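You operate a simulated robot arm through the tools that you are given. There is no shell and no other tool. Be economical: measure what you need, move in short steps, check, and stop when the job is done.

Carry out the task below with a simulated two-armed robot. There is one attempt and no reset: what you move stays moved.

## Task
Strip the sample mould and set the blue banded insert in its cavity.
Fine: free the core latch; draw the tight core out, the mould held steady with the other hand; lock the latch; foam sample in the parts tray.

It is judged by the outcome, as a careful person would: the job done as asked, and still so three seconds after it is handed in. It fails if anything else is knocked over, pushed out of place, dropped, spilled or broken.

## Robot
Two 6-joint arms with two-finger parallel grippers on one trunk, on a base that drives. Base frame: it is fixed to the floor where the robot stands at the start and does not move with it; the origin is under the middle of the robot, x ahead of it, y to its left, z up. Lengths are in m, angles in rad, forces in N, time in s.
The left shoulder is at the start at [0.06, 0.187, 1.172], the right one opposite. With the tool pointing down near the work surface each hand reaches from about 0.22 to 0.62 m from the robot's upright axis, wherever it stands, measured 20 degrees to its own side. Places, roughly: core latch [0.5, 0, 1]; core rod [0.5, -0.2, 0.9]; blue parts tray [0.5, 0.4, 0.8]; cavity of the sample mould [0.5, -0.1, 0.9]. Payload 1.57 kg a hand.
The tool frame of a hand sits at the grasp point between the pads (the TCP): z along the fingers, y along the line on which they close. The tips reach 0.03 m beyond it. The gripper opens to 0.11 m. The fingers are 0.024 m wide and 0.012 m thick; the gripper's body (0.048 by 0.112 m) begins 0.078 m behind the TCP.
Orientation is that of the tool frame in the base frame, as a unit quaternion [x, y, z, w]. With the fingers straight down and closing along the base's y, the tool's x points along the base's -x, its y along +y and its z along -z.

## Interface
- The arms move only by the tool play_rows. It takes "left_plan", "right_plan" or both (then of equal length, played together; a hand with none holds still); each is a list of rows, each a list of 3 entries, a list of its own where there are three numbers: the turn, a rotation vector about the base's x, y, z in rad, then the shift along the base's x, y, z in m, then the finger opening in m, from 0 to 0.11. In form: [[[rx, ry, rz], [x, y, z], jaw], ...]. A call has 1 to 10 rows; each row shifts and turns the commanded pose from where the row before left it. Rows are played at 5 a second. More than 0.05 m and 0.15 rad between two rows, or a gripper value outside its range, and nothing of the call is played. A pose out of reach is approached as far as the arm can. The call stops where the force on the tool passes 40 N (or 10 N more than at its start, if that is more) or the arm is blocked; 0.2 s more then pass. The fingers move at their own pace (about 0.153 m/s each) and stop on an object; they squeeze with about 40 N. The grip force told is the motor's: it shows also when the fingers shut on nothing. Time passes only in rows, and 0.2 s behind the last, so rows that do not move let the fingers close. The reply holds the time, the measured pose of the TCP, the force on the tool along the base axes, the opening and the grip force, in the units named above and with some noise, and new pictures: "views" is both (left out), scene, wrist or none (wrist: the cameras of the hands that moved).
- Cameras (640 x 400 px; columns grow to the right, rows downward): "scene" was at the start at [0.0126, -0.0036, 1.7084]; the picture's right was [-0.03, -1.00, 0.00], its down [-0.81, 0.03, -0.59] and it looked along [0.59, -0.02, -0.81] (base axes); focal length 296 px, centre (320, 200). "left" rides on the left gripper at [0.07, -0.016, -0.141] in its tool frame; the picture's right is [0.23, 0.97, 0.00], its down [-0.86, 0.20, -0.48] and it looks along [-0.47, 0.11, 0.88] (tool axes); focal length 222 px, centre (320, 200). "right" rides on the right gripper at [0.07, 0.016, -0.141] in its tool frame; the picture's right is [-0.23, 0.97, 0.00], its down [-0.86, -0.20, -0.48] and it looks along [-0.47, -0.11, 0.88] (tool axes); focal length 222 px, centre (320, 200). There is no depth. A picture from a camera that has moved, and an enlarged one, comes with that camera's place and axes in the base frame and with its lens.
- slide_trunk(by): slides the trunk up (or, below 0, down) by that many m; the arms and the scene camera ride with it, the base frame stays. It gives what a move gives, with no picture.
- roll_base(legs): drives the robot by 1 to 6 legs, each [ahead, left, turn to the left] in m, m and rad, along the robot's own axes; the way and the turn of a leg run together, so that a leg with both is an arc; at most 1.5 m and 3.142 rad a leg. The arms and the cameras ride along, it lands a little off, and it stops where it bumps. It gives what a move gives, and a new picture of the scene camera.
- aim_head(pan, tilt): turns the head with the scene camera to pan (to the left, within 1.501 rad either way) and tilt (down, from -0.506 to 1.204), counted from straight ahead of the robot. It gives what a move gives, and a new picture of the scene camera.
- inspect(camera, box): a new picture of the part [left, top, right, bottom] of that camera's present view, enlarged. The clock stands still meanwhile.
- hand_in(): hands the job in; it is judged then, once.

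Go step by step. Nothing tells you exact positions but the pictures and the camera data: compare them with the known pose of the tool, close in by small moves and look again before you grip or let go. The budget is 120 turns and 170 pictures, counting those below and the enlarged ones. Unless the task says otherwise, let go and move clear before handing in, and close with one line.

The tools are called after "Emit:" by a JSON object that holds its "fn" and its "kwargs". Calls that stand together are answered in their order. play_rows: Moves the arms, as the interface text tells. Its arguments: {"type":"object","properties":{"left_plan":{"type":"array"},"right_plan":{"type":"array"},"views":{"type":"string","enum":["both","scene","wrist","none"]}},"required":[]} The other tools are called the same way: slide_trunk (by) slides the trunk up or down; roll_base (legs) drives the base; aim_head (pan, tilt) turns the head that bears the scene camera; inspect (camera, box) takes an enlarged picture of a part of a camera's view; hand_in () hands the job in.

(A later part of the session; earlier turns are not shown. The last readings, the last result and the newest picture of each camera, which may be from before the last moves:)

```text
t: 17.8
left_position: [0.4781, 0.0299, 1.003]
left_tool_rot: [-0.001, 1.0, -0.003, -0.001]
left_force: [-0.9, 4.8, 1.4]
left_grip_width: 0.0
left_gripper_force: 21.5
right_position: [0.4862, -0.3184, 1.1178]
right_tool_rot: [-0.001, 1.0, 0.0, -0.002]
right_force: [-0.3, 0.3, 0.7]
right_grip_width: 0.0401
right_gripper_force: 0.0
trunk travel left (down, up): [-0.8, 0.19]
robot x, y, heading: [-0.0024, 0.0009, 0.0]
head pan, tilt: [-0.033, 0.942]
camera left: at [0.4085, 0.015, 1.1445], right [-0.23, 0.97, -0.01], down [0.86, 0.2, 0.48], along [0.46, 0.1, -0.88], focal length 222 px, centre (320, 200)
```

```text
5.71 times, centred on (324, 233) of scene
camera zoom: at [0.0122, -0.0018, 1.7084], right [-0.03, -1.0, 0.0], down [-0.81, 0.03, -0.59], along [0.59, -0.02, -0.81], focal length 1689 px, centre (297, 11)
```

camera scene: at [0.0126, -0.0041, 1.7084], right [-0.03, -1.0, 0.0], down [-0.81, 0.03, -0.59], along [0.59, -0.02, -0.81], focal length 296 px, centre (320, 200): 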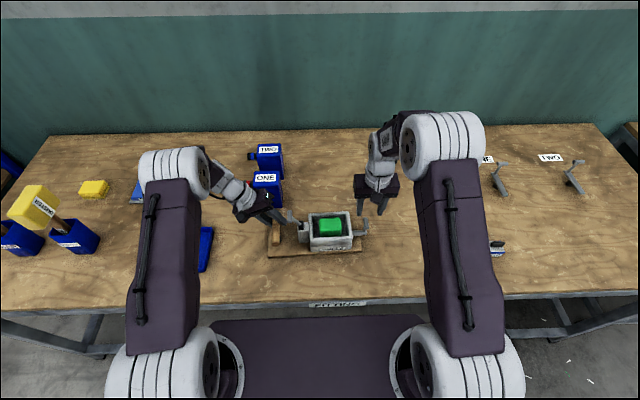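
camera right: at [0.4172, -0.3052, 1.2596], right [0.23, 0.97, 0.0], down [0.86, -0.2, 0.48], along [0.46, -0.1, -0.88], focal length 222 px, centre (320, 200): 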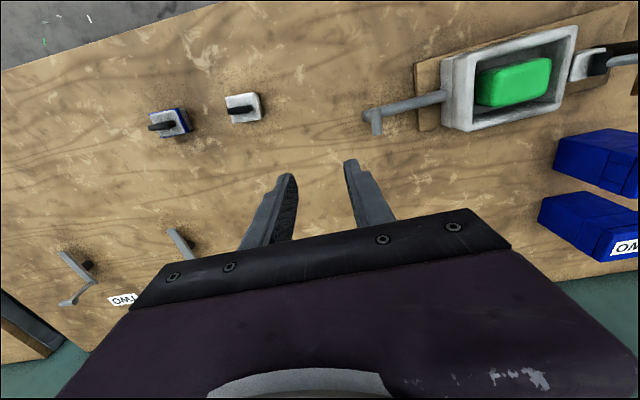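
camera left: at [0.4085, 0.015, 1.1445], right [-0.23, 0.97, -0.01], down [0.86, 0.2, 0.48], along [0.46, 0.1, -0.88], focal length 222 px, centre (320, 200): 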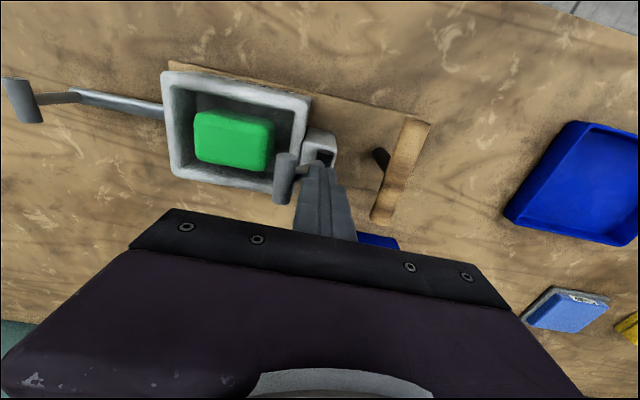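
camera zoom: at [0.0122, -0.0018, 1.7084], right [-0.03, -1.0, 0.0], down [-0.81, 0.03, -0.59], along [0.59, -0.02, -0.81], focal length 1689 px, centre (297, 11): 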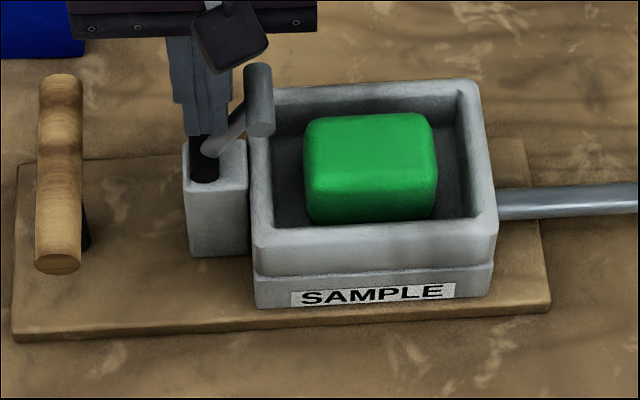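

The latch is back at its original angle, so it is locked with the core out. Now lift the left hand and view the foam from both sides.

Emit:
{"fn": "play_rows", "kwargs": {"left_plan": [[[0, 0, 0], [0, 0.012, 0.002], 0], [[0, 0, 0], [0, 0, 0.045], 0], [[0, 0, 0], [-0.01, 0, 0.045], 0], [[0, 0, 0], [-0.01, -0.01, 0.045], 0], [[0, 0, 0], [-0.01, -0.01, 0.0], 0]], "right_plan": [[[0, 0, 0], [-0.01, 0.03, 0.01], 0.04], [[0, 0, 0], [-0.01, 0.03, 0.01], 0.04], [[0, 0, 0], [-0.01, 0.03, 0.01], 0.04], [[0, 0, 0], [-0.01, 0.03, 0], 0.04], [[0, 0, 0], [0, 0.01, 0], 0.04]], "views": "wrist"}}

```text
t: 18.9
left_position: [0.4495, 0.0188, 1.1387]
left_tool_rot: [-0.001, 1.0, -0.003, -0.001]
left_force: [0.4, -0.1, -0.7]
left_grip_width: 0.0001
left_gripper_force: 21.3
right_position: [0.4463, -0.1897, 1.1481]
right_tool_rot: [0.0, 1.0, 0.002, -0.001]
right_force: [0.0, 0.8, 0.1]
right_grip_width: 0.04
right_gripper_force: 0.1
trunk travel left (down, up): [-0.8, 0.19]
robot x, y, heading: [-0.0003, 0.0002, 0.001]
head pan, tilt: [-0.033, 0.942]
camera right: at [0.3767, -0.1731, 1.2895], right [0.23, 0.97, 0.0], down [0.86, -0.2, 0.47], along [0.46, -0.11, -0.88], focal length 222 px, centre (320, 200)
camera left: at [0.3786, 0.0046, 1.2811], right [-0.23, 0.97, 0.0], down [0.86, 0.2, 0.48], along [0.46, 0.1, -0.88], focal length 222 px, centre (320, 200)
```

right: 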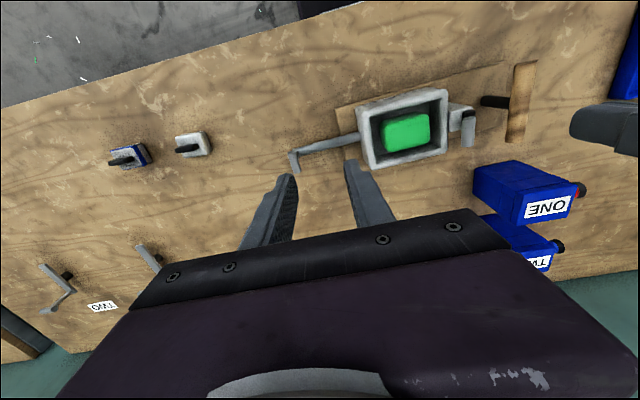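
left: 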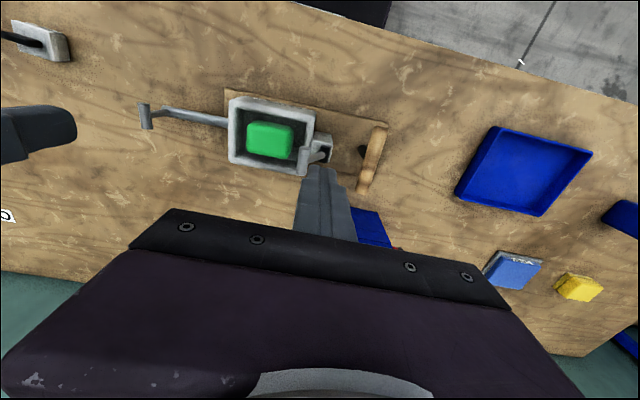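

Emit:
{"fn": "inspect", "kwargs": {"camera": "left", "box": [215, 85, 343, 165]}}

Emit:
{"fn": "inspect", "kwargs": {"camera": "right", "box": [350, 85, 478, 165]}}

Emit:
{"fn": "inspect", "kwargs": {"camera": "right", "box": [90, 115, 218, 195]}}

Emit:
{"fn": "inspect", "kwargs": {"camera": "left", "box": [440, 110, 600, 210]}}

```text
5.00 times, centred on (279, 125) of left
camera zoom: at [0.3786, 0.0046, 1.2811], right [-0.23, 0.97, 0.0], down [0.86, 0.2, 0.48], along [0.46, 0.1, -0.88], focal length 1111 px, centre (525, 575)
```

zoom: 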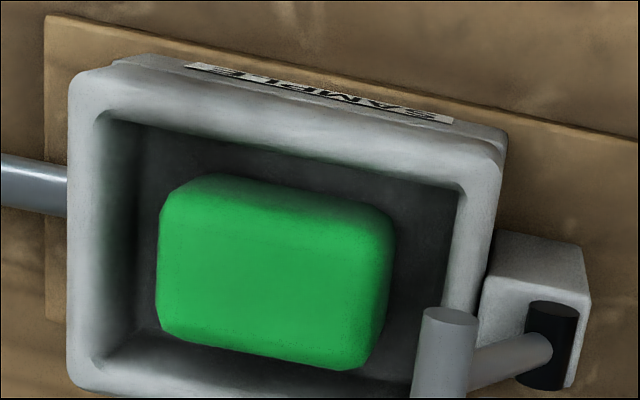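

```text
5.00 times, centred on (414, 125) of right
camera zoom: at [0.3767, -0.1731, 1.2895], right [0.23, 0.97, 0.0], down [0.86, -0.2, 0.47], along [0.46, -0.11, -0.88], focal length 1111 px, centre (-150, 575)
```

zoom: 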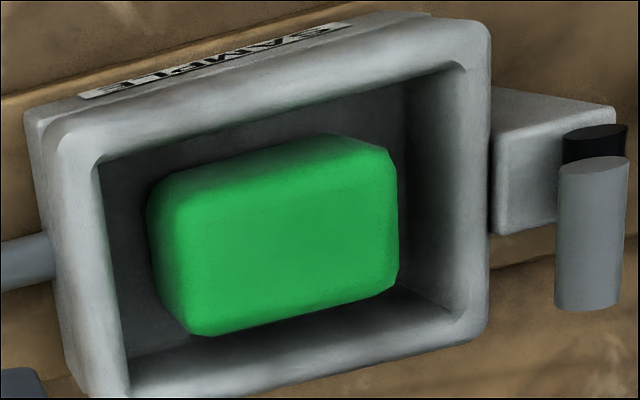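

```text
5.00 times, centred on (154, 155) of right
camera zoom: at [0.3767, -0.1731, 1.2895], right [0.23, 0.97, 0.0], down [0.86, -0.2, 0.47], along [0.46, -0.11, -0.88], focal length 1111 px, centre (1150, 425)
```

zoom: 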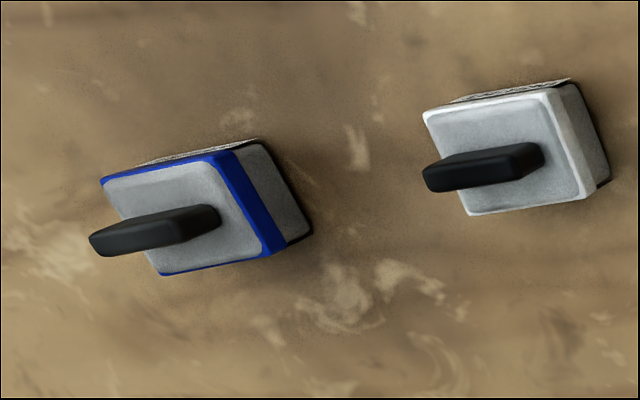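

```text
4.00 times, centred on (520, 160) of left
camera zoom: at [0.3786, 0.0046, 1.2811], right [-0.23, 0.97, 0.0], down [0.86, 0.2, 0.48], along [0.46, 0.1, -0.88], focal length 888 px, centre (-480, 360)
```

zoom: 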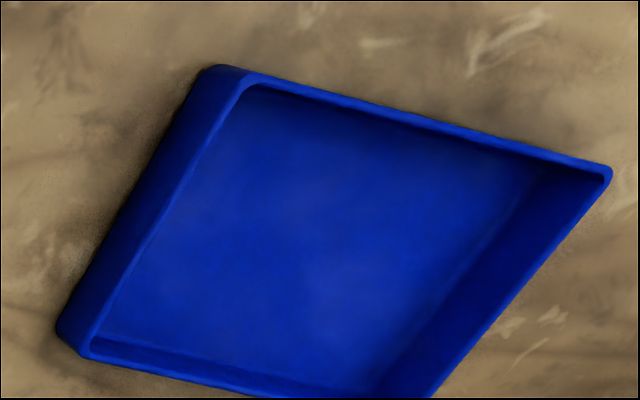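

Foam top is at about z≈0.927, centre (0.482, -0.054), ~0.045 wide in x, with ~1.8 cm gaps to the cavity walls. I'll turn the left hand 90° so it closes along x, and move the right hand away.

Emit:
{"fn": "play_rows", "kwargs": {"left_plan": [[[0, 0, 0.15], [0.003, -0.007, 0], 0.05], [[0, 0, 0.15], [0.003, -0.007, 0], 0.05], [[0, 0, 0.15], [0.003, -0.007, 0], 0.05], [[0, 0, 0.15], [0.003, -0.007, 0], 0.05], [[0, 0, 0.15], [0.003, -0.007, 0], 0.05], [[0, 0, 0.15], [0.003, -0.007, 0], 0.05], [[0, 0, 0.15], [0.003, -0.007, 0], 0.05], [[0, 0, 0.15], [0.003, -0.007, 0], 0.05], [[0, 0, 0.15], [0.004, -0.008, 0], 0.05], [[0, 0, 0.15], [0.004, -0.008, 0], 0.05]], "right_plan": [[[0, 0, 0], [-0.01, -0.04, 0], 0.04], [[0, 0, 0], [-0.01, -0.04, 0], 0.04], [[0, 0, 0], [-0.01, -0.04, 0], 0.04], [[0, 0, 0], [-0.01, -0.04, 0], 0.04], [[0, 0, 0], [0, -0.04, 0], 0.04], [[0, 0, 0], [0, 0, 0], 0.04], [[0, 0, 0], [0, 0, 0], 0.04], [[0, 0, 0], [0, 0, 0], 0.04], [[0, 0, 0], [0, 0, 0], 0.04], [[0, 0, 0], [0, 0, 0], 0.04]], "views": "both"}}

```text
t: 21.1
left_position: [0.4811, -0.0532, 1.1403]
left_tool_rot: [-0.683, 0.731, -0.002, 0.001]
left_force: [-1.2, 0.3, -0.1]
left_grip_width: 0.0501
left_gripper_force: 0.0
right_position: [0.4063, -0.3894, 1.1471]
right_tool_rot: [0.0, 1.0, 0.002, -0.002]
right_force: [-0.7, -0.3, 0.3]
right_grip_width: 0.0399
right_gripper_force: 0.0
trunk travel left (down, up): [-0.8, 0.19]
robot x, y, heading: [0.0013, -0.0013, -0.0]
head pan, tilt: [-0.033, 0.942]
camera scene: at [0.0127, -0.004, 1.7084], right [-0.03, -1.0, 0.0], down [-0.81, 0.03, -0.59], along [0.59, -0.02, -0.81], focal length 296 px, centre (320, 200)
camera right: at [0.3369, -0.3733, 1.2886], right [0.23, 0.97, 0.0], down [0.86, -0.2, 0.47], along [0.46, -0.1, -0.88], focal length 222 px, centre (320, 200)
camera left: at [0.4914, -0.122, 1.2812], right [-0.99, -0.16, -0.01], down [-0.14, 0.87, 0.48], along [-0.07, 0.47, -0.88], focal length 222 px, centre (320, 200)
```

scene: 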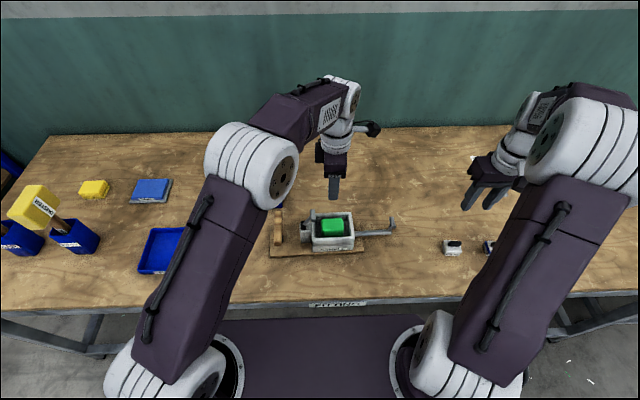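
right: 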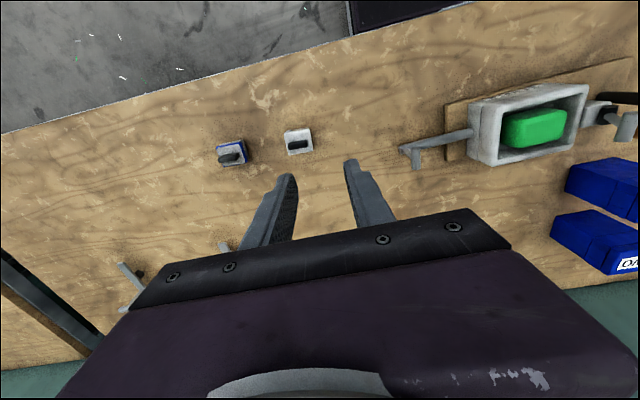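
left: 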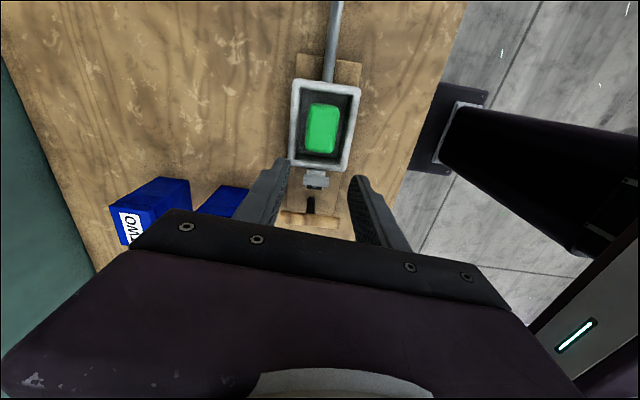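

Nearly aligned; the foam centre reads about (0.481, -0.057). I'll finish the turn and come down to z≈0.99 for a check.

Emit:
{"fn": "play_rows", "kwargs": {"left_plan": [[[0, 0, 0.065], [0, -0.003, -0.04], 0.054], [[0, 0, 0], [0, 0, -0.05], 0.054], [[0, 0, 0], [0, 0, -0.05], 0.054], [[0, 0, 0], [0, 0, -0.01], 0.054]], "views": "wrist"}}

Emit:
{"fn": "inspect", "kwargs": {"camera": "scene", "box": [278, 188, 390, 258]}}

Emit:
{"fn": "inspect", "kwargs": {"camera": "right", "box": [440, 60, 640, 185]}}

```text
t: 22.1
left_position: [0.4801, -0.055, 0.9875]
left_tool_rot: [-0.705, 0.709, -0.002, 0.001]
left_force: [-0.9, 0.0, -0.3]
left_grip_width: 0.054
left_gripper_force: 0.1
right_position: [0.4062, -0.3888, 1.1461]
right_tool_rot: [0.001, 1.0, 0.001, -0.002]
right_force: [0.6, 0.0, 0.8]
right_grip_width: 0.04
right_gripper_force: 0.1
trunk travel left (down, up): [-0.8, 0.19]
robot x, y, heading: [-0.0036, 0.0, -0.004]
head pan, tilt: [-0.033, 0.942]
camera left: at [0.495, -0.1236, 1.1301], right [-0.97, -0.22, -0.01], down [-0.2, 0.86, 0.48], along [-0.1, 0.46, -0.88], focal length 222 px, centre (320, 200)
```

left: 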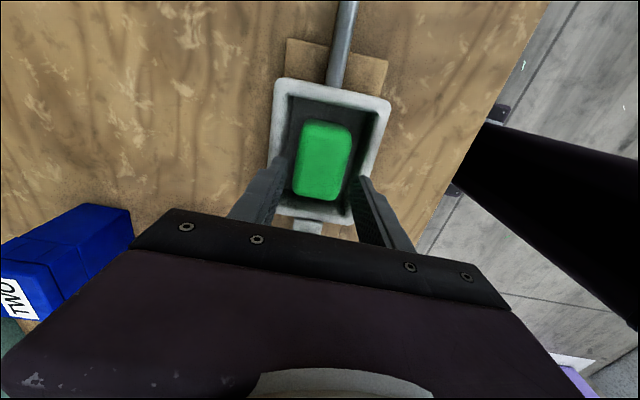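

```text
5.71 times, centred on (334, 223) of scene
camera zoom: at [0.0125, -0.0036, 1.7084], right [-0.03, -1.0, 0.0], down [-0.81, 0.03, -0.59], along [0.59, -0.02, -0.81], focal length 1689 px, centre (240, 69)
```

zoom: 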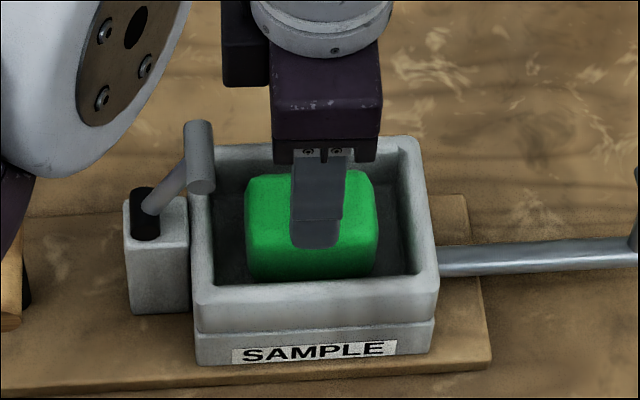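

```text
3.20 times, centred on (540, 122) of right
camera zoom: at [0.3367, -0.373, 1.2888], right [0.23, 0.97, 0.0], down [0.86, -0.2, 0.47], along [0.46, -0.11, -0.88], focal length 711 px, centre (-384, 448)
```

zoom: 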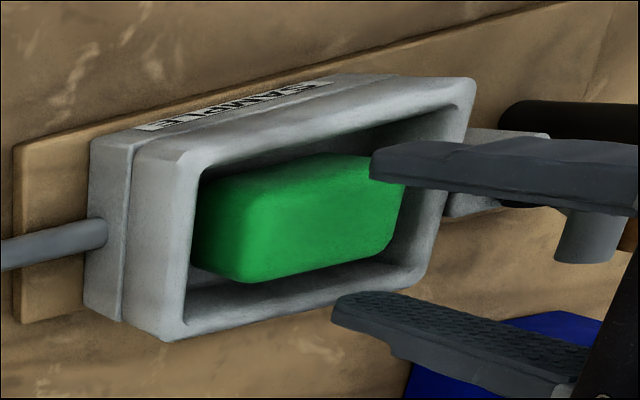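

Fingers straddle the foam evenly. Lowering so the tips enter the gaps beside it.

Emit:
{"fn": "play_rows", "kwargs": {"left_plan": [[[0, 0, 0], [0.001, 0, -0.02], 0.054], [[0, 0, 0], [0, 0, -0.02], 0.054], [[0, 0, 0], [0, 0, -0.012], 0.054], [[0, 0, 0], [0, 0, -0.005], 0.054]], "views": "wrist"}}

Emit:
{"fn": "inspect", "kwargs": {"camera": "right", "box": [440, 60, 640, 185]}}

```text
t: 22.8
left_position: [0.4836, -0.0544, 0.9587]
left_tool_rot: [-0.706, 0.708, -0.008, 0.005]
left_force: [-3.0, 3.9, 13.1]
left_grip_width: 0.0518
left_gripper_force: 0.1
right_position: [0.4038, -0.3884, 1.1487]
right_tool_rot: [-0.001, 1.0, 0.002, -0.001]
right_force: [0.0, 0.4, -1.3]
right_grip_width: 0.0403
right_gripper_force: 0.1
trunk travel left (down, up): [-0.8, 0.19]
robot x, y, heading: [-0.0014, -0.0008, -0.0]
head pan, tilt: [-0.033, 0.942]
stopped in row 3 (left hand): the force on the tool passed its limit (the readings are from after the stop); the commanded pose is now the measured one
camera left: at [0.4963, -0.122, 1.1015], right [-0.97, -0.22, -0.02], down [-0.2, 0.86, 0.47], along [-0.09, 0.46, -0.88], focal length 222 px, centre (320, 200)
```

left: 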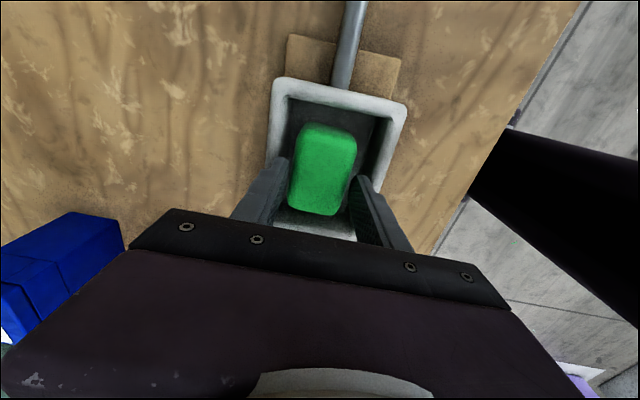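

```text
3.20 times, centred on (540, 122) of right
camera zoom: at [0.3341, -0.3717, 1.2897], right [0.23, 0.97, 0.0], down [0.86, -0.2, 0.48], along [0.46, -0.11, -0.88], focal length 711 px, centre (-384, 448)
```

zoom: 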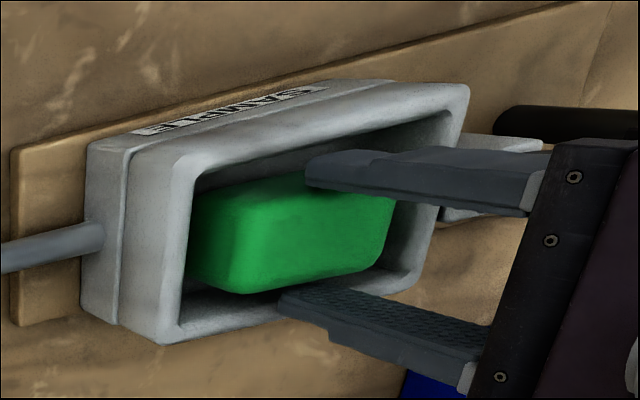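

The tips touched something near the rim. I'll lift and measure more closely.

Emit:
{"fn": "play_rows", "kwargs": {"left_plan": [[[0, 0, 0], [0, 0, 0.025], 0.054], [[0, 0, 0], [0, 0, 0.0], 0.054]], "views": "wrist"}}

Emit:
{"fn": "inspect", "kwargs": {"camera": "left", "box": [230, 70, 420, 230]}}

Emit:
{"fn": "inspect", "kwargs": {"camera": "right", "box": [440, 60, 640, 185]}}

Emit:
{"fn": "inspect", "kwargs": {"camera": "scene", "box": [298, 198, 378, 248]}}

```text
t: 23.4
left_position: [0.4859, -0.0547, 0.9825]
left_tool_rot: [-0.705, 0.709, -0.007, 0.004]
left_force: [-0.3, -0.7, 0.4]
left_grip_width: 0.0542
left_gripper_force: 0.3
right_position: [0.4045, -0.3889, 1.1474]
right_tool_rot: [-0.001, 1.0, 0.003, -0.001]
right_force: [-0.6, -0.5, -0.5]
right_grip_width: 0.04
right_gripper_force: 0.0
trunk travel left (down, up): [-0.8, 0.19]
robot x, y, heading: [-0.0034, -0.0011, -0.003]
head pan, tilt: [-0.033, 0.942]
camera left: at [0.4984, -0.1225, 1.1253], right [-0.97, -0.22, -0.01], down [-0.2, 0.86, 0.47], along [-0.09, 0.46, -0.88], focal length 222 px, centre (320, 200)
```

left: 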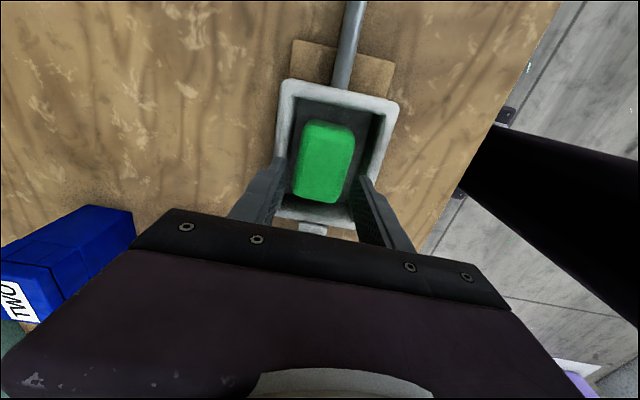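

```text
2.50 times, centred on (325, 150) of left
camera zoom: at [0.4984, -0.1225, 1.1253], right [-0.97, -0.22, -0.01], down [-0.2, 0.86, 0.47], along [-0.09, 0.46, -0.88], focal length 555 px, centre (308, 325)
```

zoom: 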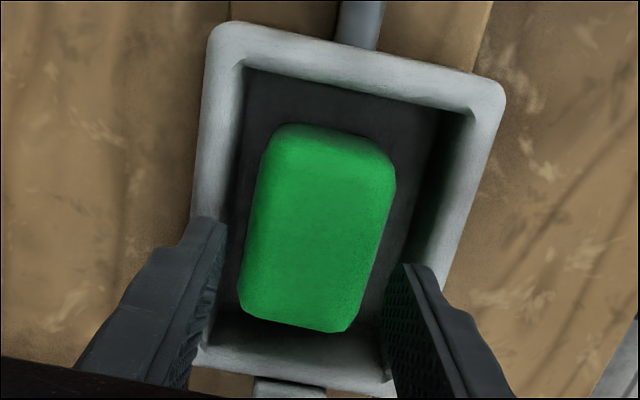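

```text
3.20 times, centred on (540, 122) of right
camera zoom: at [0.3363, -0.3725, 1.289], right [0.23, 0.97, 0.0], down [0.86, -0.2, 0.48], along [0.46, -0.11, -0.88], focal length 711 px, centre (-384, 448)
```

zoom: 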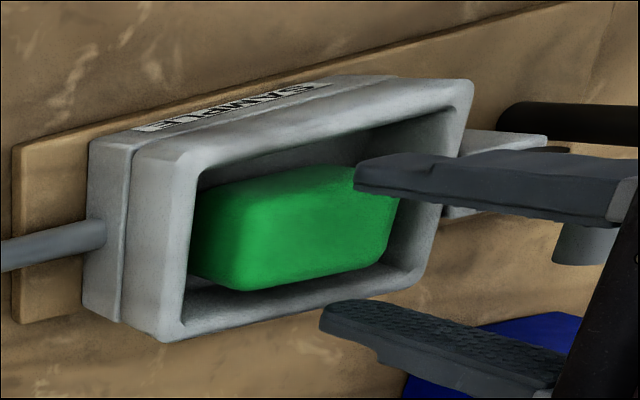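

```text
8.00 times, centred on (338, 223) of scene
camera zoom: at [0.0115, -0.0031, 1.7083], right [-0.03, -1.0, 0.0], down [-0.81, 0.03, -0.59], along [0.59, -0.02, -0.81], focal length 2365 px, centre (176, 16)
```

zoom: 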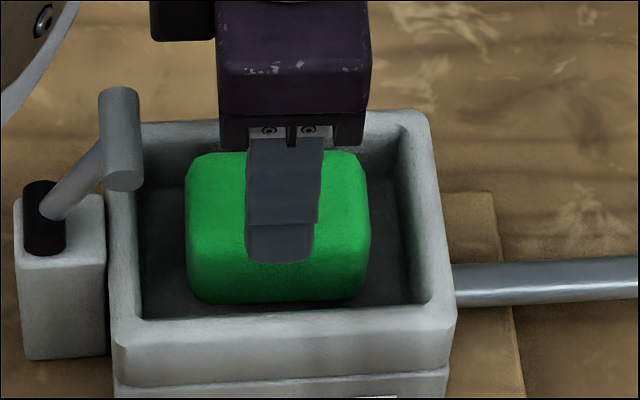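

Close-up numbers: foam x 0.457–0.507, cavity rim x 0.441–0.520. The gap only fits with a tighter opening (~0.052) centred at x≈0.4815. I'll correct and check before lowering.

Emit:
{"fn": "play_rows", "kwargs": {"left_plan": [[[0.004, 0.0155, 0], [-0.0035, 0.0, 0], 0.052], [[0, 0, 0], [0, 0, -0.012], 0.052]], "views": "none"}}

Emit:
{"fn": "inspect", "kwargs": {"camera": "left", "box": [250, 90, 410, 230]}}

Emit:
{"fn": "inspect", "kwargs": {"camera": "right", "box": [490, 80, 620, 180]}}

```text
t: 24.0
left_position: [0.4816, -0.055, 0.9717]
left_tool_rot: [-0.706, 0.709, -0.002, 0.0]
left_force: [0.3, 1.3, 7.3]
left_grip_width: 0.0519
left_gripper_force: 0.0
right_position: [0.4058, -0.3883, 1.1483]
right_tool_rot: [-0.001, 1.0, 0.002, -0.002]
right_force: [-0.5, 0.7, 0.3]
right_grip_width: 0.0399
right_gripper_force: 0.1
trunk travel left (down, up): [-0.8, 0.19]
robot x, y, heading: [-0.0018, 0.0017, 0.002]
head pan, tilt: [-0.033, 0.942]
```

```text
2.86 times, centred on (330, 160) of left
camera zoom: at [0.4972, -0.123, 1.1134], right [-0.97, -0.22, 0.0], down [-0.2, 0.86, 0.48], along [-0.1, 0.46, -0.88], focal length 635 px, centre (291, 314)
```

zoom: 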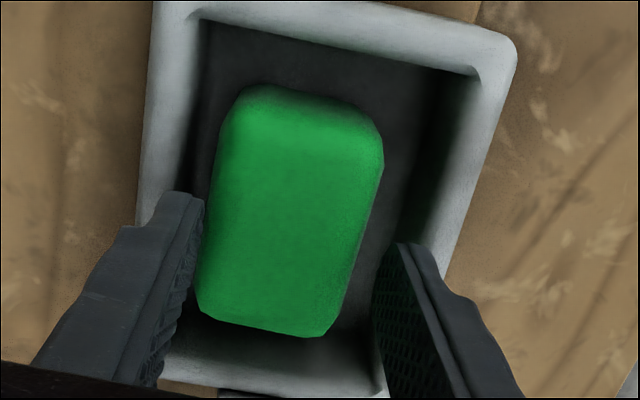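

```text
4.00 times, centred on (555, 130) of right
camera zoom: at [0.3362, -0.3724, 1.2892], right [0.23, 0.97, 0.0], down [0.86, -0.2, 0.48], along [0.46, -0.11, -0.88], focal length 888 px, centre (-620, 480)
```

zoom: 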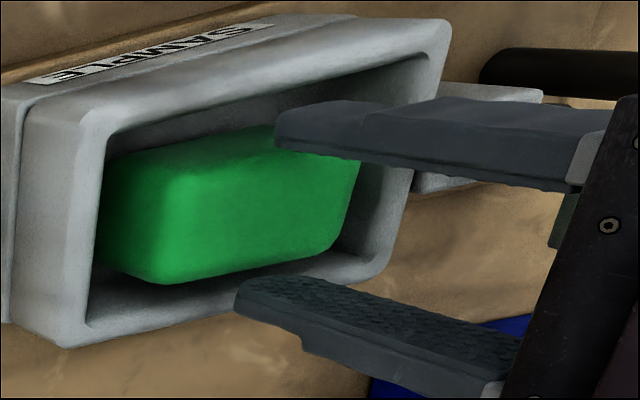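

There's a small upward force already; I'll check the wide scene for what may be touching.

Emit:
{"fn": "inspect", "kwargs": {"camera": "scene", "box": [200, 120, 440, 270]}}

Emit:
{"fn": "play_rows", "kwargs": {"left_plan": [[[0, 0, 0], [0, 0, 0], 0.052], [[0, 0, 0], [0, 0, 0], 0.052]], "views": "none"}}

```text
2.67 times, centred on (320, 195) of scene
camera zoom: at [0.0114, -0.003, 1.7086], right [-0.03, -1.0, 0.0], down [-0.81, 0.03, -0.59], along [0.59, -0.02, -0.81], focal length 788 px, centre (320, 213)
```

zoom: 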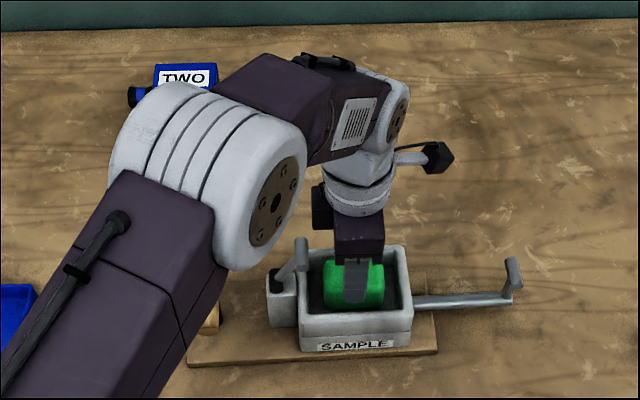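

```text
t: 24.6
left_position: [0.4809, -0.0536, 0.972]
left_tool_rot: [-0.705, 0.709, -0.001, 0.0]
left_force: [0.3, 0.7, 11.3]
left_grip_width: 0.0523
left_gripper_force: 0.2
right_position: [0.4051, -0.3899, 1.147]
right_tool_rot: [0.0, 1.0, 0.001, -0.001]
right_force: [-0.1, 0.3, 0.3]
right_grip_width: 0.0401
right_gripper_force: 0.0
trunk travel left (down, up): [-0.8, 0.19]
robot x, y, heading: [0.0003, 0.0027, -0.001]
head pan, tilt: [-0.033, 0.942]
```

The fingers are resting on the foam's top edge, so the foam stands higher than I took it to be, ~1.5 cm above the rim. I can grip it above the rim: lift, open wider, shift slightly +x, lower to just over the rim, and look.

Emit:
{"fn": "play_rows", "kwargs": {"left_plan": [[[0, 0, 0], [0.0, 0.0, 0.012], 0.07], [[0, 0, 0], [0.003, 0, 0], 0.075], [[0, 0, 0], [0, 0, -0.015], 0.075], [[0, 0, 0], [0, 0, -0.012], 0.075]], "views": "none"}}

Emit:
{"fn": "inspect", "kwargs": {"camera": "left", "box": [250, 90, 410, 230]}}

Emit:
{"fn": "inspect", "kwargs": {"camera": "right", "box": [490, 80, 620, 180]}}

```text
t: 25.6
left_position: [0.4832, -0.0536, 0.9599]
left_tool_rot: [-0.705, 0.709, -0.005, 0.001]
left_force: [2.3, 0.3, 23.2]
left_grip_width: 0.0725
left_gripper_force: 0.0
right_position: [0.4035, -0.3883, 1.1493]
right_tool_rot: [-0.001, 1.0, 0.001, 0.0]
right_force: [-0.5, 1.2, 0.5]
right_grip_width: 0.0401
right_gripper_force: 0.0
trunk travel left (down, up): [-0.8, 0.19]
robot x, y, heading: [-0.0007, 0.0017, 0.001]
head pan, tilt: [-0.033, 0.942]
```

```text
2.86 times, centred on (330, 160) of left
camera zoom: at [0.4983, -0.1228, 1.1024], right [-0.97, -0.22, -0.01], down [-0.2, 0.86, 0.47], along [-0.1, 0.46, -0.88], focal length 635 px, centre (291, 314)
```

zoom: 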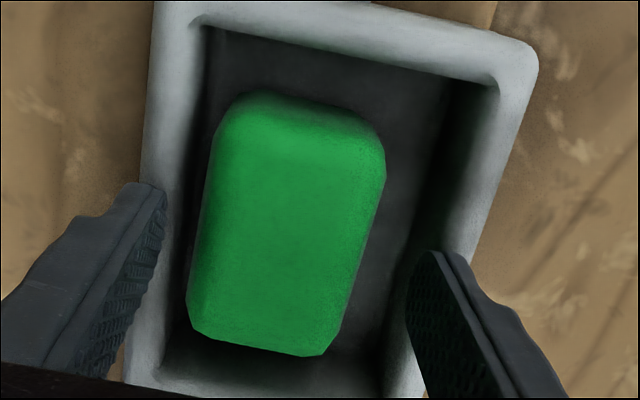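

```text
4.00 times, centred on (555, 130) of right
camera zoom: at [0.3329, -0.3713, 1.2909], right [0.23, 0.97, 0.0], down [0.86, -0.2, 0.48], along [0.47, -0.11, -0.88], focal length 888 px, centre (-620, 480)
```

zoom: 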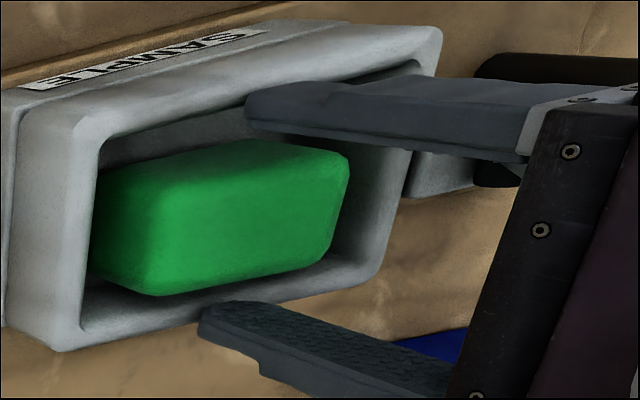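

The tips now rest on the rim, with the foam standing between them. I'll ease up 3 mm and close gently to see if they catch the foam.

Emit:
{"fn": "play_rows", "kwargs": {"left_plan": [[[0, 0, 0], [0, 0, 0.004], 0.07], [[0, 0, 0], [0, 0, 0], 0.05], [[0, 0, 0], [0, 0, 0], 0.04], [[0, 0, 0], [0, 0, 0], 0.035]], "views": "none"}}

Emit:
{"fn": "inspect", "kwargs": {"camera": "left", "box": [250, 90, 410, 230]}}

Emit:
{"fn": "inspect", "kwargs": {"camera": "right", "box": [490, 80, 620, 180]}}

```text
t: 26.6
left_position: [0.4853, -0.0545, 0.9591]
left_tool_rot: [-0.705, 0.709, -0.001, 0.0]
left_force: [-0.1, 0.0, 6.1]
left_grip_width: 0.0467
left_gripper_force: 40.2
right_position: [0.406, -0.3892, 1.1467]
right_tool_rot: [0.0, 1.0, 0.001, -0.001]
right_force: [0.6, 1.3, 0.2]
right_grip_width: 0.0399
right_gripper_force: 0.1
trunk travel left (down, up): [-0.8, 0.19]
robot x, y, heading: [-0.0002, -0.0, -0.004]
head pan, tilt: [-0.033, 0.942]
```

```text
2.86 times, centred on (330, 160) of left
camera zoom: at [0.5, -0.1236, 1.1016], right [-0.97, -0.22, 0.0], down [-0.2, 0.86, 0.48], along [-0.11, 0.47, -0.88], focal length 635 px, centre (291, 314)
```

zoom: 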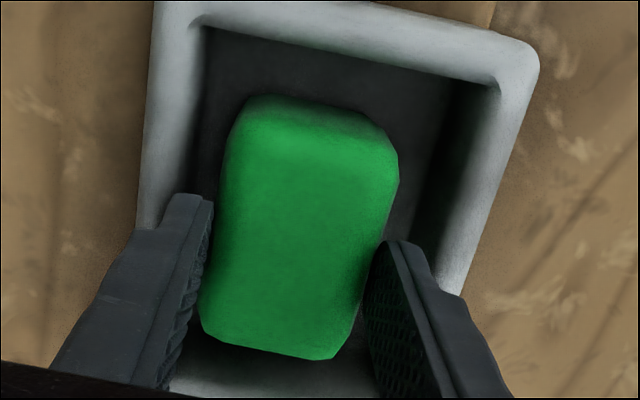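

```text
4.00 times, centred on (555, 130) of right
camera zoom: at [0.3363, -0.3729, 1.2888], right [0.23, 0.97, 0.0], down [0.86, -0.2, 0.48], along [0.46, -0.1, -0.88], focal length 888 px, centre (-620, 480)
```

zoom: 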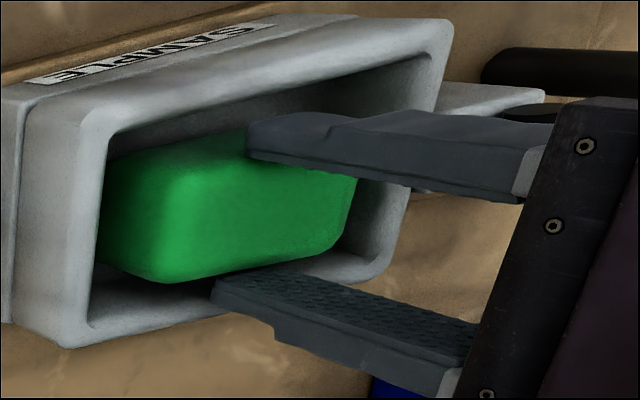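

The fingers have caught the foam (width 0.047, 40 N). Lifting slowly and checking.

Emit:
{"fn": "play_rows", "kwargs": {"left_plan": [[[0, 0, 0], [0, 0, 0], 0.02], [[0, 0, 0], [0, 0, 0.008], 0.02], [[0, 0, 0], [0, 0, 0.008], 0.02], [[0, 0, 0], [0, 0, 0.008], 0.02]], "views": "wrist"}}

Emit:
{"fn": "inspect", "kwargs": {"camera": "scene", "box": [278, 188, 390, 258]}}

```text
t: 27.6
left_position: [0.4854, -0.0539, 0.9839]
left_tool_rot: [-0.705, 0.709, 0.0, 0.0]
left_force: [-0.2, 0.3, 0.2]
left_grip_width: 0.0468
left_gripper_force: 40.4
right_position: [0.4072, -0.3896, 1.1478]
right_tool_rot: [0.0, 1.0, 0.002, -0.002]
right_force: [0.6, 0.1, 0.0]
right_grip_width: 0.0399
right_gripper_force: 0.1
trunk travel left (down, up): [-0.8, 0.19]
robot x, y, heading: [-0.0057, 0.0002, 0.003]
head pan, tilt: [-0.033, 0.942]
camera left: at [0.5002, -0.1236, 1.125], right [-0.97, -0.22, 0.0], down [-0.2, 0.86, 0.48], along [-0.11, 0.47, -0.88], focal length 222 px, centre (320, 200)
```

left: 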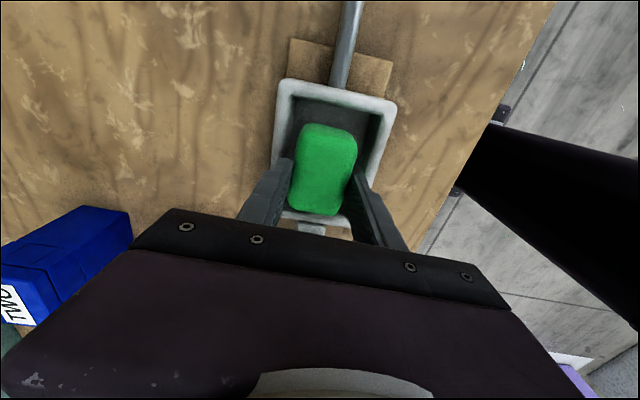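

```text
5.71 times, centred on (334, 223) of scene
camera zoom: at [0.0128, -0.0036, 1.7083], right [-0.03, -1.0, 0.0], down [-0.81, 0.03, -0.59], along [0.59, -0.02, -0.81], focal length 1689 px, centre (240, 69)
```

zoom: 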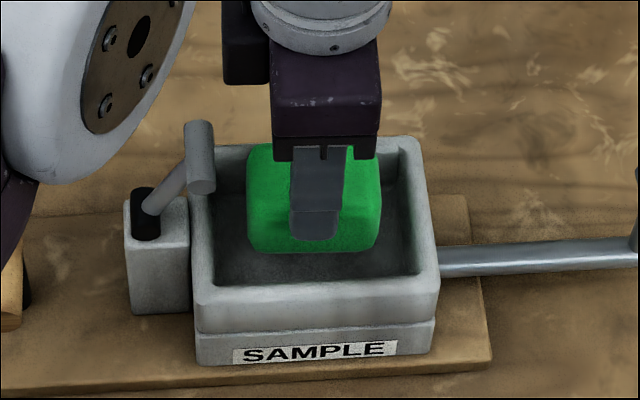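

The foam lifts free. Raise it well above the latch, then carry it toward the tray (centre ≈ (0.445, 0.42)).

Emit:
{"fn": "play_rows", "kwargs": {"left_plan": [[[0, 0, 0], [0, 0, 0.04], 0.02], [[0, 0, 0], [0, 0, 0.04], 0.02], [[0, 0, 0], [0, 0, 0.04], 0.02], [[0, 0, 0], [-0.005, 0.047, 0], 0.02], [[0, 0, 0], [-0.005, 0.047, 0], 0.02], [[0, 0, 0], [-0.005, 0.047, 0], 0.02], [[0, 0, 0], [-0.005, 0.047, 0], 0.02], [[0, 0, 0], [-0.005, 0.047, 0], 0.02], [[0, 0, 0], [-0.005, 0.047, 0], 0.02], [[0, 0, 0], [-0.005, 0.047, 0], 0.02]], "views": "scene"}}

Emit:
{"fn": "inspect", "kwargs": {"camera": "right", "box": [440, 60, 640, 185]}}

```text
t: 29.8
left_position: [0.4499, 0.2766, 1.103]
left_tool_rot: [-0.705, 0.709, -0.002, -0.001]
left_force: [-0.3, -0.2, -0.2]
left_grip_width: 0.0466
left_gripper_force: 39.8
right_position: [0.4063, -0.3861, 1.1494]
right_tool_rot: [-0.001, 1.0, 0.001, -0.002]
right_force: [0.0, -0.2, -0.2]
right_grip_width: 0.04
right_gripper_force: 0.0
trunk travel left (down, up): [-0.8, 0.19]
robot x, y, heading: [0.0015, -0.0002, 0.002]
head pan, tilt: [-0.033, 0.942]
camera scene: at [0.0125, -0.0011, 1.7084], right [-0.03, -1.0, 0.0], down [-0.81, 0.03, -0.59], along [0.59, -0.02, -0.81], focal length 296 px, centre (320, 200)
```

scene: 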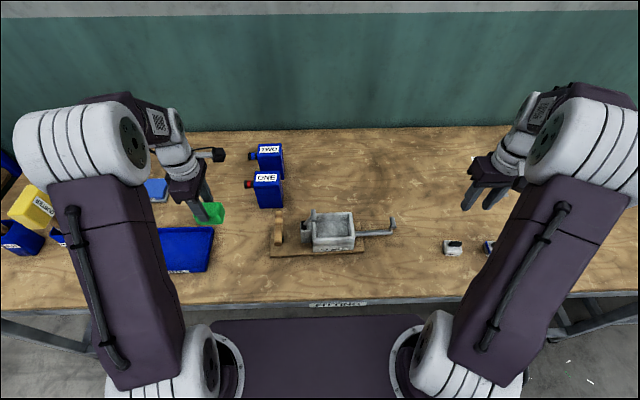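

```text
3.20 times, centred on (540, 122) of right
camera zoom: at [0.337, -0.371, 1.2892], right [0.23, 0.97, 0.0], down [0.86, -0.2, 0.48], along [0.46, -0.11, -0.88], focal length 711 px, centre (-384, 448)
```

zoom: 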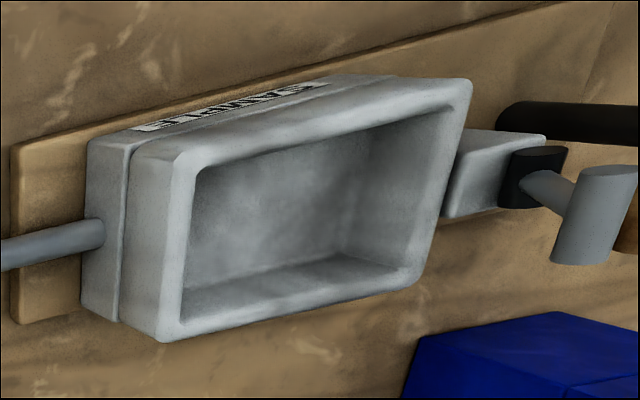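

Cavity is empty and the core is clear. Continue over the tray and lower partly.

Emit:
{"fn": "play_rows", "kwargs": {"left_plan": [[[0, 0, 0], [0, 0.045, 0], 0.02], [[0, 0, 0], [0, 0.045, 0], 0.02], [[0, 0, 0], [0, 0.045, 0], 0.02], [[0, 0, 0], [0, 0, -0.04], 0.02], [[0, 0, 0], [0, 0, -0.04], 0.02], [[0, 0, 0], [0, 0, -0.03], 0.02]], "views": "both"}}

Emit:
{"fn": "inspect", "kwargs": {"camera": "scene", "box": [140, 180, 252, 280]}}

```text
t: 31.2
left_position: [0.4502, 0.4118, 0.993]
left_tool_rot: [-0.706, 0.709, -0.001, 0.0]
left_force: [-1.7, -1.1, -0.6]
left_grip_width: 0.0467
left_gripper_force: 39.7
right_position: [0.4066, -0.3879, 1.147]
right_tool_rot: [-0.001, 1.0, 0.002, -0.002]
right_force: [-0.5, 0.3, -0.2]
right_grip_width: 0.04
right_gripper_force: 0.1
trunk travel left (down, up): [-0.8, 0.19]
robot x, y, heading: [0.0012, -0.005, 0.003]
head pan, tilt: [-0.033, 0.942]
camera scene: at [0.0131, -0.0027, 1.7084], right [-0.03, -1.0, 0.0], down [-0.81, 0.03, -0.59], along [0.59, -0.02, -0.81], focal length 296 px, centre (320, 200)
camera left: at [0.4656, 0.3415, 1.1347], right [-0.97, -0.22, 0.0], down [-0.2, 0.86, 0.48], along [-0.11, 0.47, -0.88], focal length 222 px, centre (320, 200)
```

scene: 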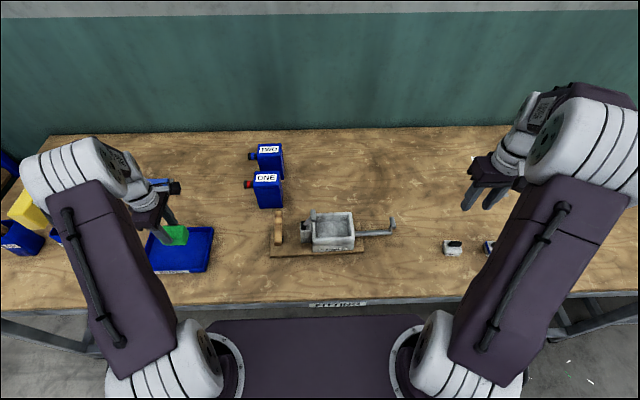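
left: 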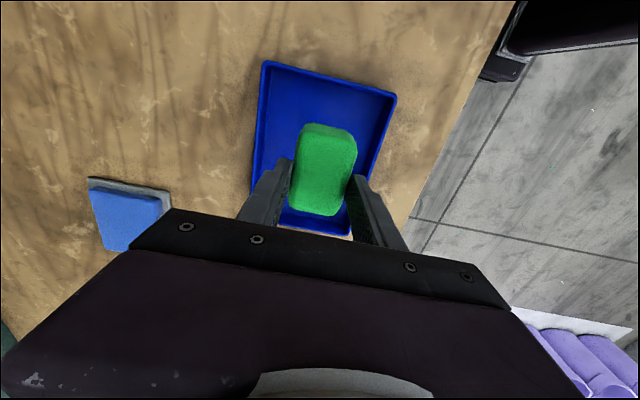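

```text
4.00 times, centred on (196, 230) of scene
camera zoom: at [0.0131, -0.0027, 1.7084], right [-0.03, -1.0, 0.0], down [-0.81, 0.03, -0.59], along [0.59, -0.02, -0.81], focal length 1182 px, centre (816, 80)
```

zoom: 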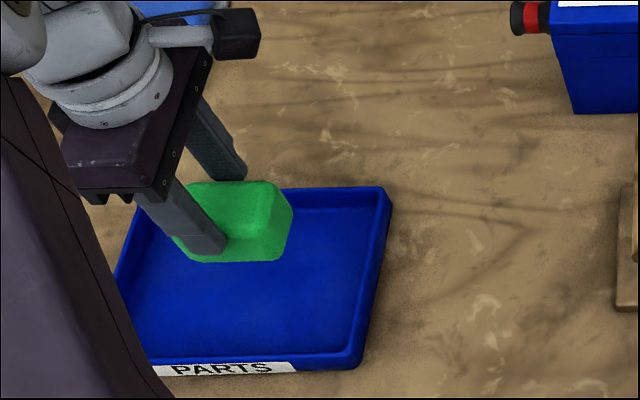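

The foam hangs over the tray. Lower it slowly until it touches down.

Emit:
{"fn": "play_rows", "kwargs": {"left_plan": [[[0, 0, 0], [-0.005, 0.0, -0.025], 0.02], [[0, 0, 0], [0, 0, -0.025], 0.02], [[0, 0, 0], [0, 0, -0.01], 0.02], [[0, 0, 0], [0, 0, -0.005], 0.02]], "views": "wrist"}}

Emit:
{"fn": "inspect", "kwargs": {"camera": "scene", "box": [140, 180, 252, 280]}}

```text
t: 32.2
left_position: [0.4453, 0.4099, 0.9273]
left_tool_rot: [-0.706, 0.709, 0.0, -0.001]
left_force: [0.1, -0.4, -0.9]
left_grip_width: 0.0465
left_gripper_force: 40.0
right_position: [0.4058, -0.3874, 1.1466]
right_tool_rot: [-0.001, 1.0, 0.002, -0.002]
right_force: [-0.2, 0.1, -1.1]
right_grip_width: 0.0401
right_gripper_force: 0.1
trunk travel left (down, up): [-0.8, 0.19]
robot x, y, heading: [0.0009, -0.0004, 0.0]
head pan, tilt: [-0.033, 0.942]
camera left: at [0.4609, 0.3405, 1.0703], right [-0.97, -0.22, 0.0], down [-0.2, 0.86, 0.48], along [-0.11, 0.47, -0.88], focal length 222 px, centre (320, 200)
```

left: 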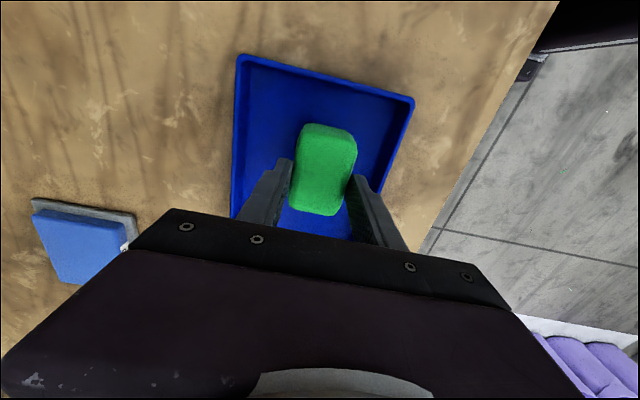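

```text
4.00 times, centred on (196, 230) of scene
camera zoom: at [0.0128, -0.0033, 1.7084], right [-0.03, -1.0, 0.0], down [-0.81, 0.03, -0.59], along [0.59, -0.02, -0.81], focal length 1182 px, centre (816, 80)
```

zoom: 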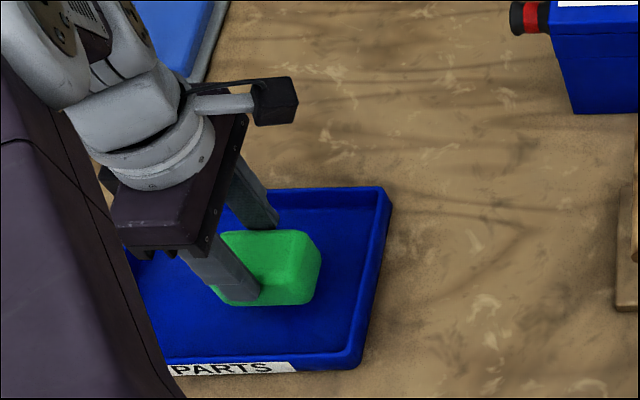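

Still no contact; lower further in small steps.

Emit:
{"fn": "play_rows", "kwargs": {"left_plan": [[[0, 0, 0], [0, 0.0, -0.008], 0.02], [[0, 0, 0], [0, 0, -0.006], 0.02], [[0, 0, 0], [0, 0, -0.005], 0.02], [[0, 0, 0], [0, 0, -0.005], 0.02]], "views": "none"}}

Emit:
{"fn": "inspect", "kwargs": {"camera": "scene", "box": [140, 180, 252, 280]}}

```text
t: 33.2
left_position: [0.4439, 0.4085, 0.9078]
left_tool_rot: [-0.706, 0.708, -0.002, 0.002]
left_force: [0.6, 1.6, 20.2]
left_grip_width: 0.0467
left_gripper_force: 39.9
right_position: [0.4042, -0.3909, 1.1475]
right_tool_rot: [-0.002, 1.0, 0.002, -0.001]
right_force: [-0.4, 1.0, -0.3]
right_grip_width: 0.0402
right_gripper_force: 0.0
trunk travel left (down, up): [-0.8, 0.19]
robot x, y, heading: [0.0022, 0.0015, 0.001]
head pan, tilt: [-0.033, 0.942]
```

```text
4.00 times, centred on (196, 230) of scene
camera zoom: at [0.0093, -0.0058, 1.7087], right [-0.03, -1.0, 0.0], down [-0.81, 0.03, -0.59], along [0.59, -0.02, -0.81], focal length 1182 px, centre (816, 80)
```

zoom: 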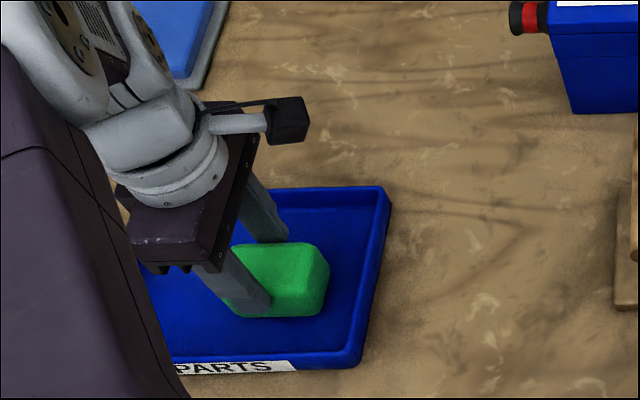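

Touched down. Ease up, open and lift away.

Emit:
{"fn": "play_rows", "kwargs": {"left_plan": [[[0, 0, 0], [0, 0.0, 0.006], 0.03], [[0, 0, 0], [0, 0, 0], 0.055], [[0, 0, 0], [0, 0, 0], 0.066], [[0, 0, 0], [0, 0, 0.03], 0.066], [[0, 0, 0], [0, 0, 0.05], 0.066], [[0, 0, 0], [0, 0, 0.05], 0.066], [[0, 0, 0], [-0.02, 0, 0.04], 0.066]], "views": "wrist"}}

Emit:
{"fn": "inspect", "kwargs": {"camera": "scene", "box": [140, 180, 252, 280]}}

Emit:
{"fn": "inspect", "kwargs": {"camera": "right", "box": [190, 110, 350, 210]}}

Emit:
{"fn": "inspect", "kwargs": {"camera": "scene", "box": [428, 220, 540, 290]}}

```text
t: 34.8
left_position: [0.4226, 0.4079, 1.0815]
left_tool_rot: [-0.705, 0.709, -0.001, -0.001]
left_force: [0.6, -0.3, 0.1]
left_grip_width: 0.0659
left_gripper_force: 0.1
right_position: [0.4047, -0.3891, 1.1477]
right_tool_rot: [-0.001, 1.0, 0.002, -0.002]
right_force: [-0.3, -0.1, 0.5]
right_grip_width: 0.04
right_gripper_force: 0.0
trunk travel left (down, up): [-0.8, 0.19]
robot x, y, heading: [0.0007, -0.0004, 0.004]
head pan, tilt: [-0.033, 0.942]
camera left: at [0.4373, 0.34, 1.223], right [-0.97, -0.22, 0.0], down [-0.2, 0.86, 0.48], along [-0.11, 0.46, -0.88], focal length 222 px, centre (320, 200)
```

left: 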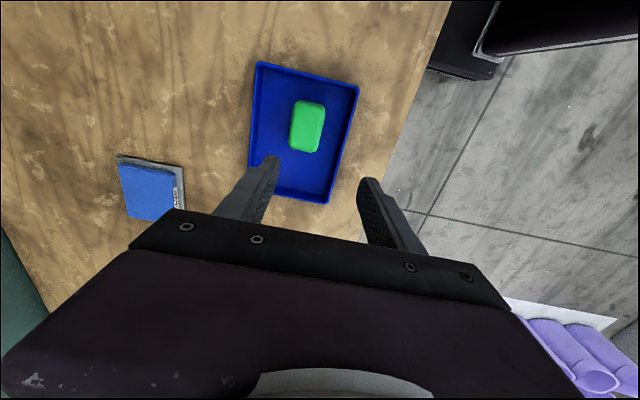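

```text
4.00 times, centred on (196, 230) of scene
camera zoom: at [0.0105, -0.0041, 1.7083], right [-0.03, -1.0, 0.0], down [-0.81, 0.03, -0.59], along [0.59, -0.02, -0.81], focal length 1182 px, centre (816, 80)
```

zoom: 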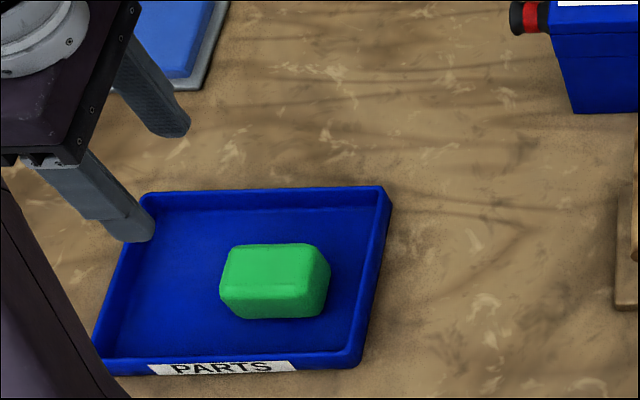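

```text
4.00 times, centred on (270, 160) of right
camera zoom: at [0.3355, -0.3733, 1.2889], right [0.23, 0.97, 0.0], down [0.86, -0.2, 0.48], along [0.46, -0.1, -0.88], focal length 888 px, centre (520, 360)
```

zoom: 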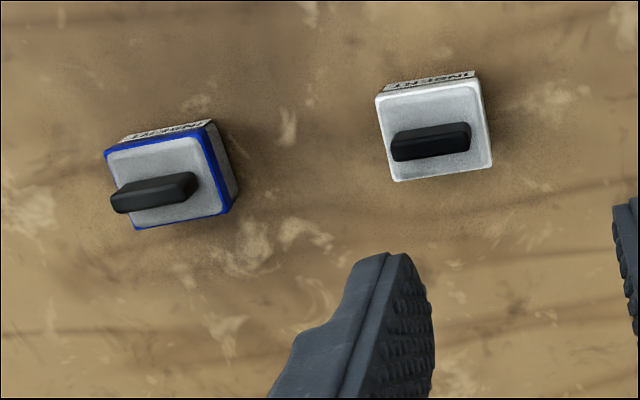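

```text
5.71 times, centred on (484, 255) of scene
camera zoom: at [0.0105, -0.0041, 1.7083], right [-0.03, -1.0, 0.0], down [-0.81, 0.03, -0.59], along [0.59, -0.02, -0.81], focal length 1689 px, centre (-617, -114)
```

zoom: 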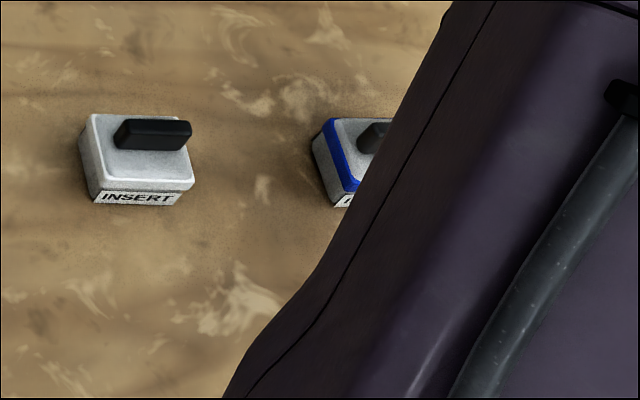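

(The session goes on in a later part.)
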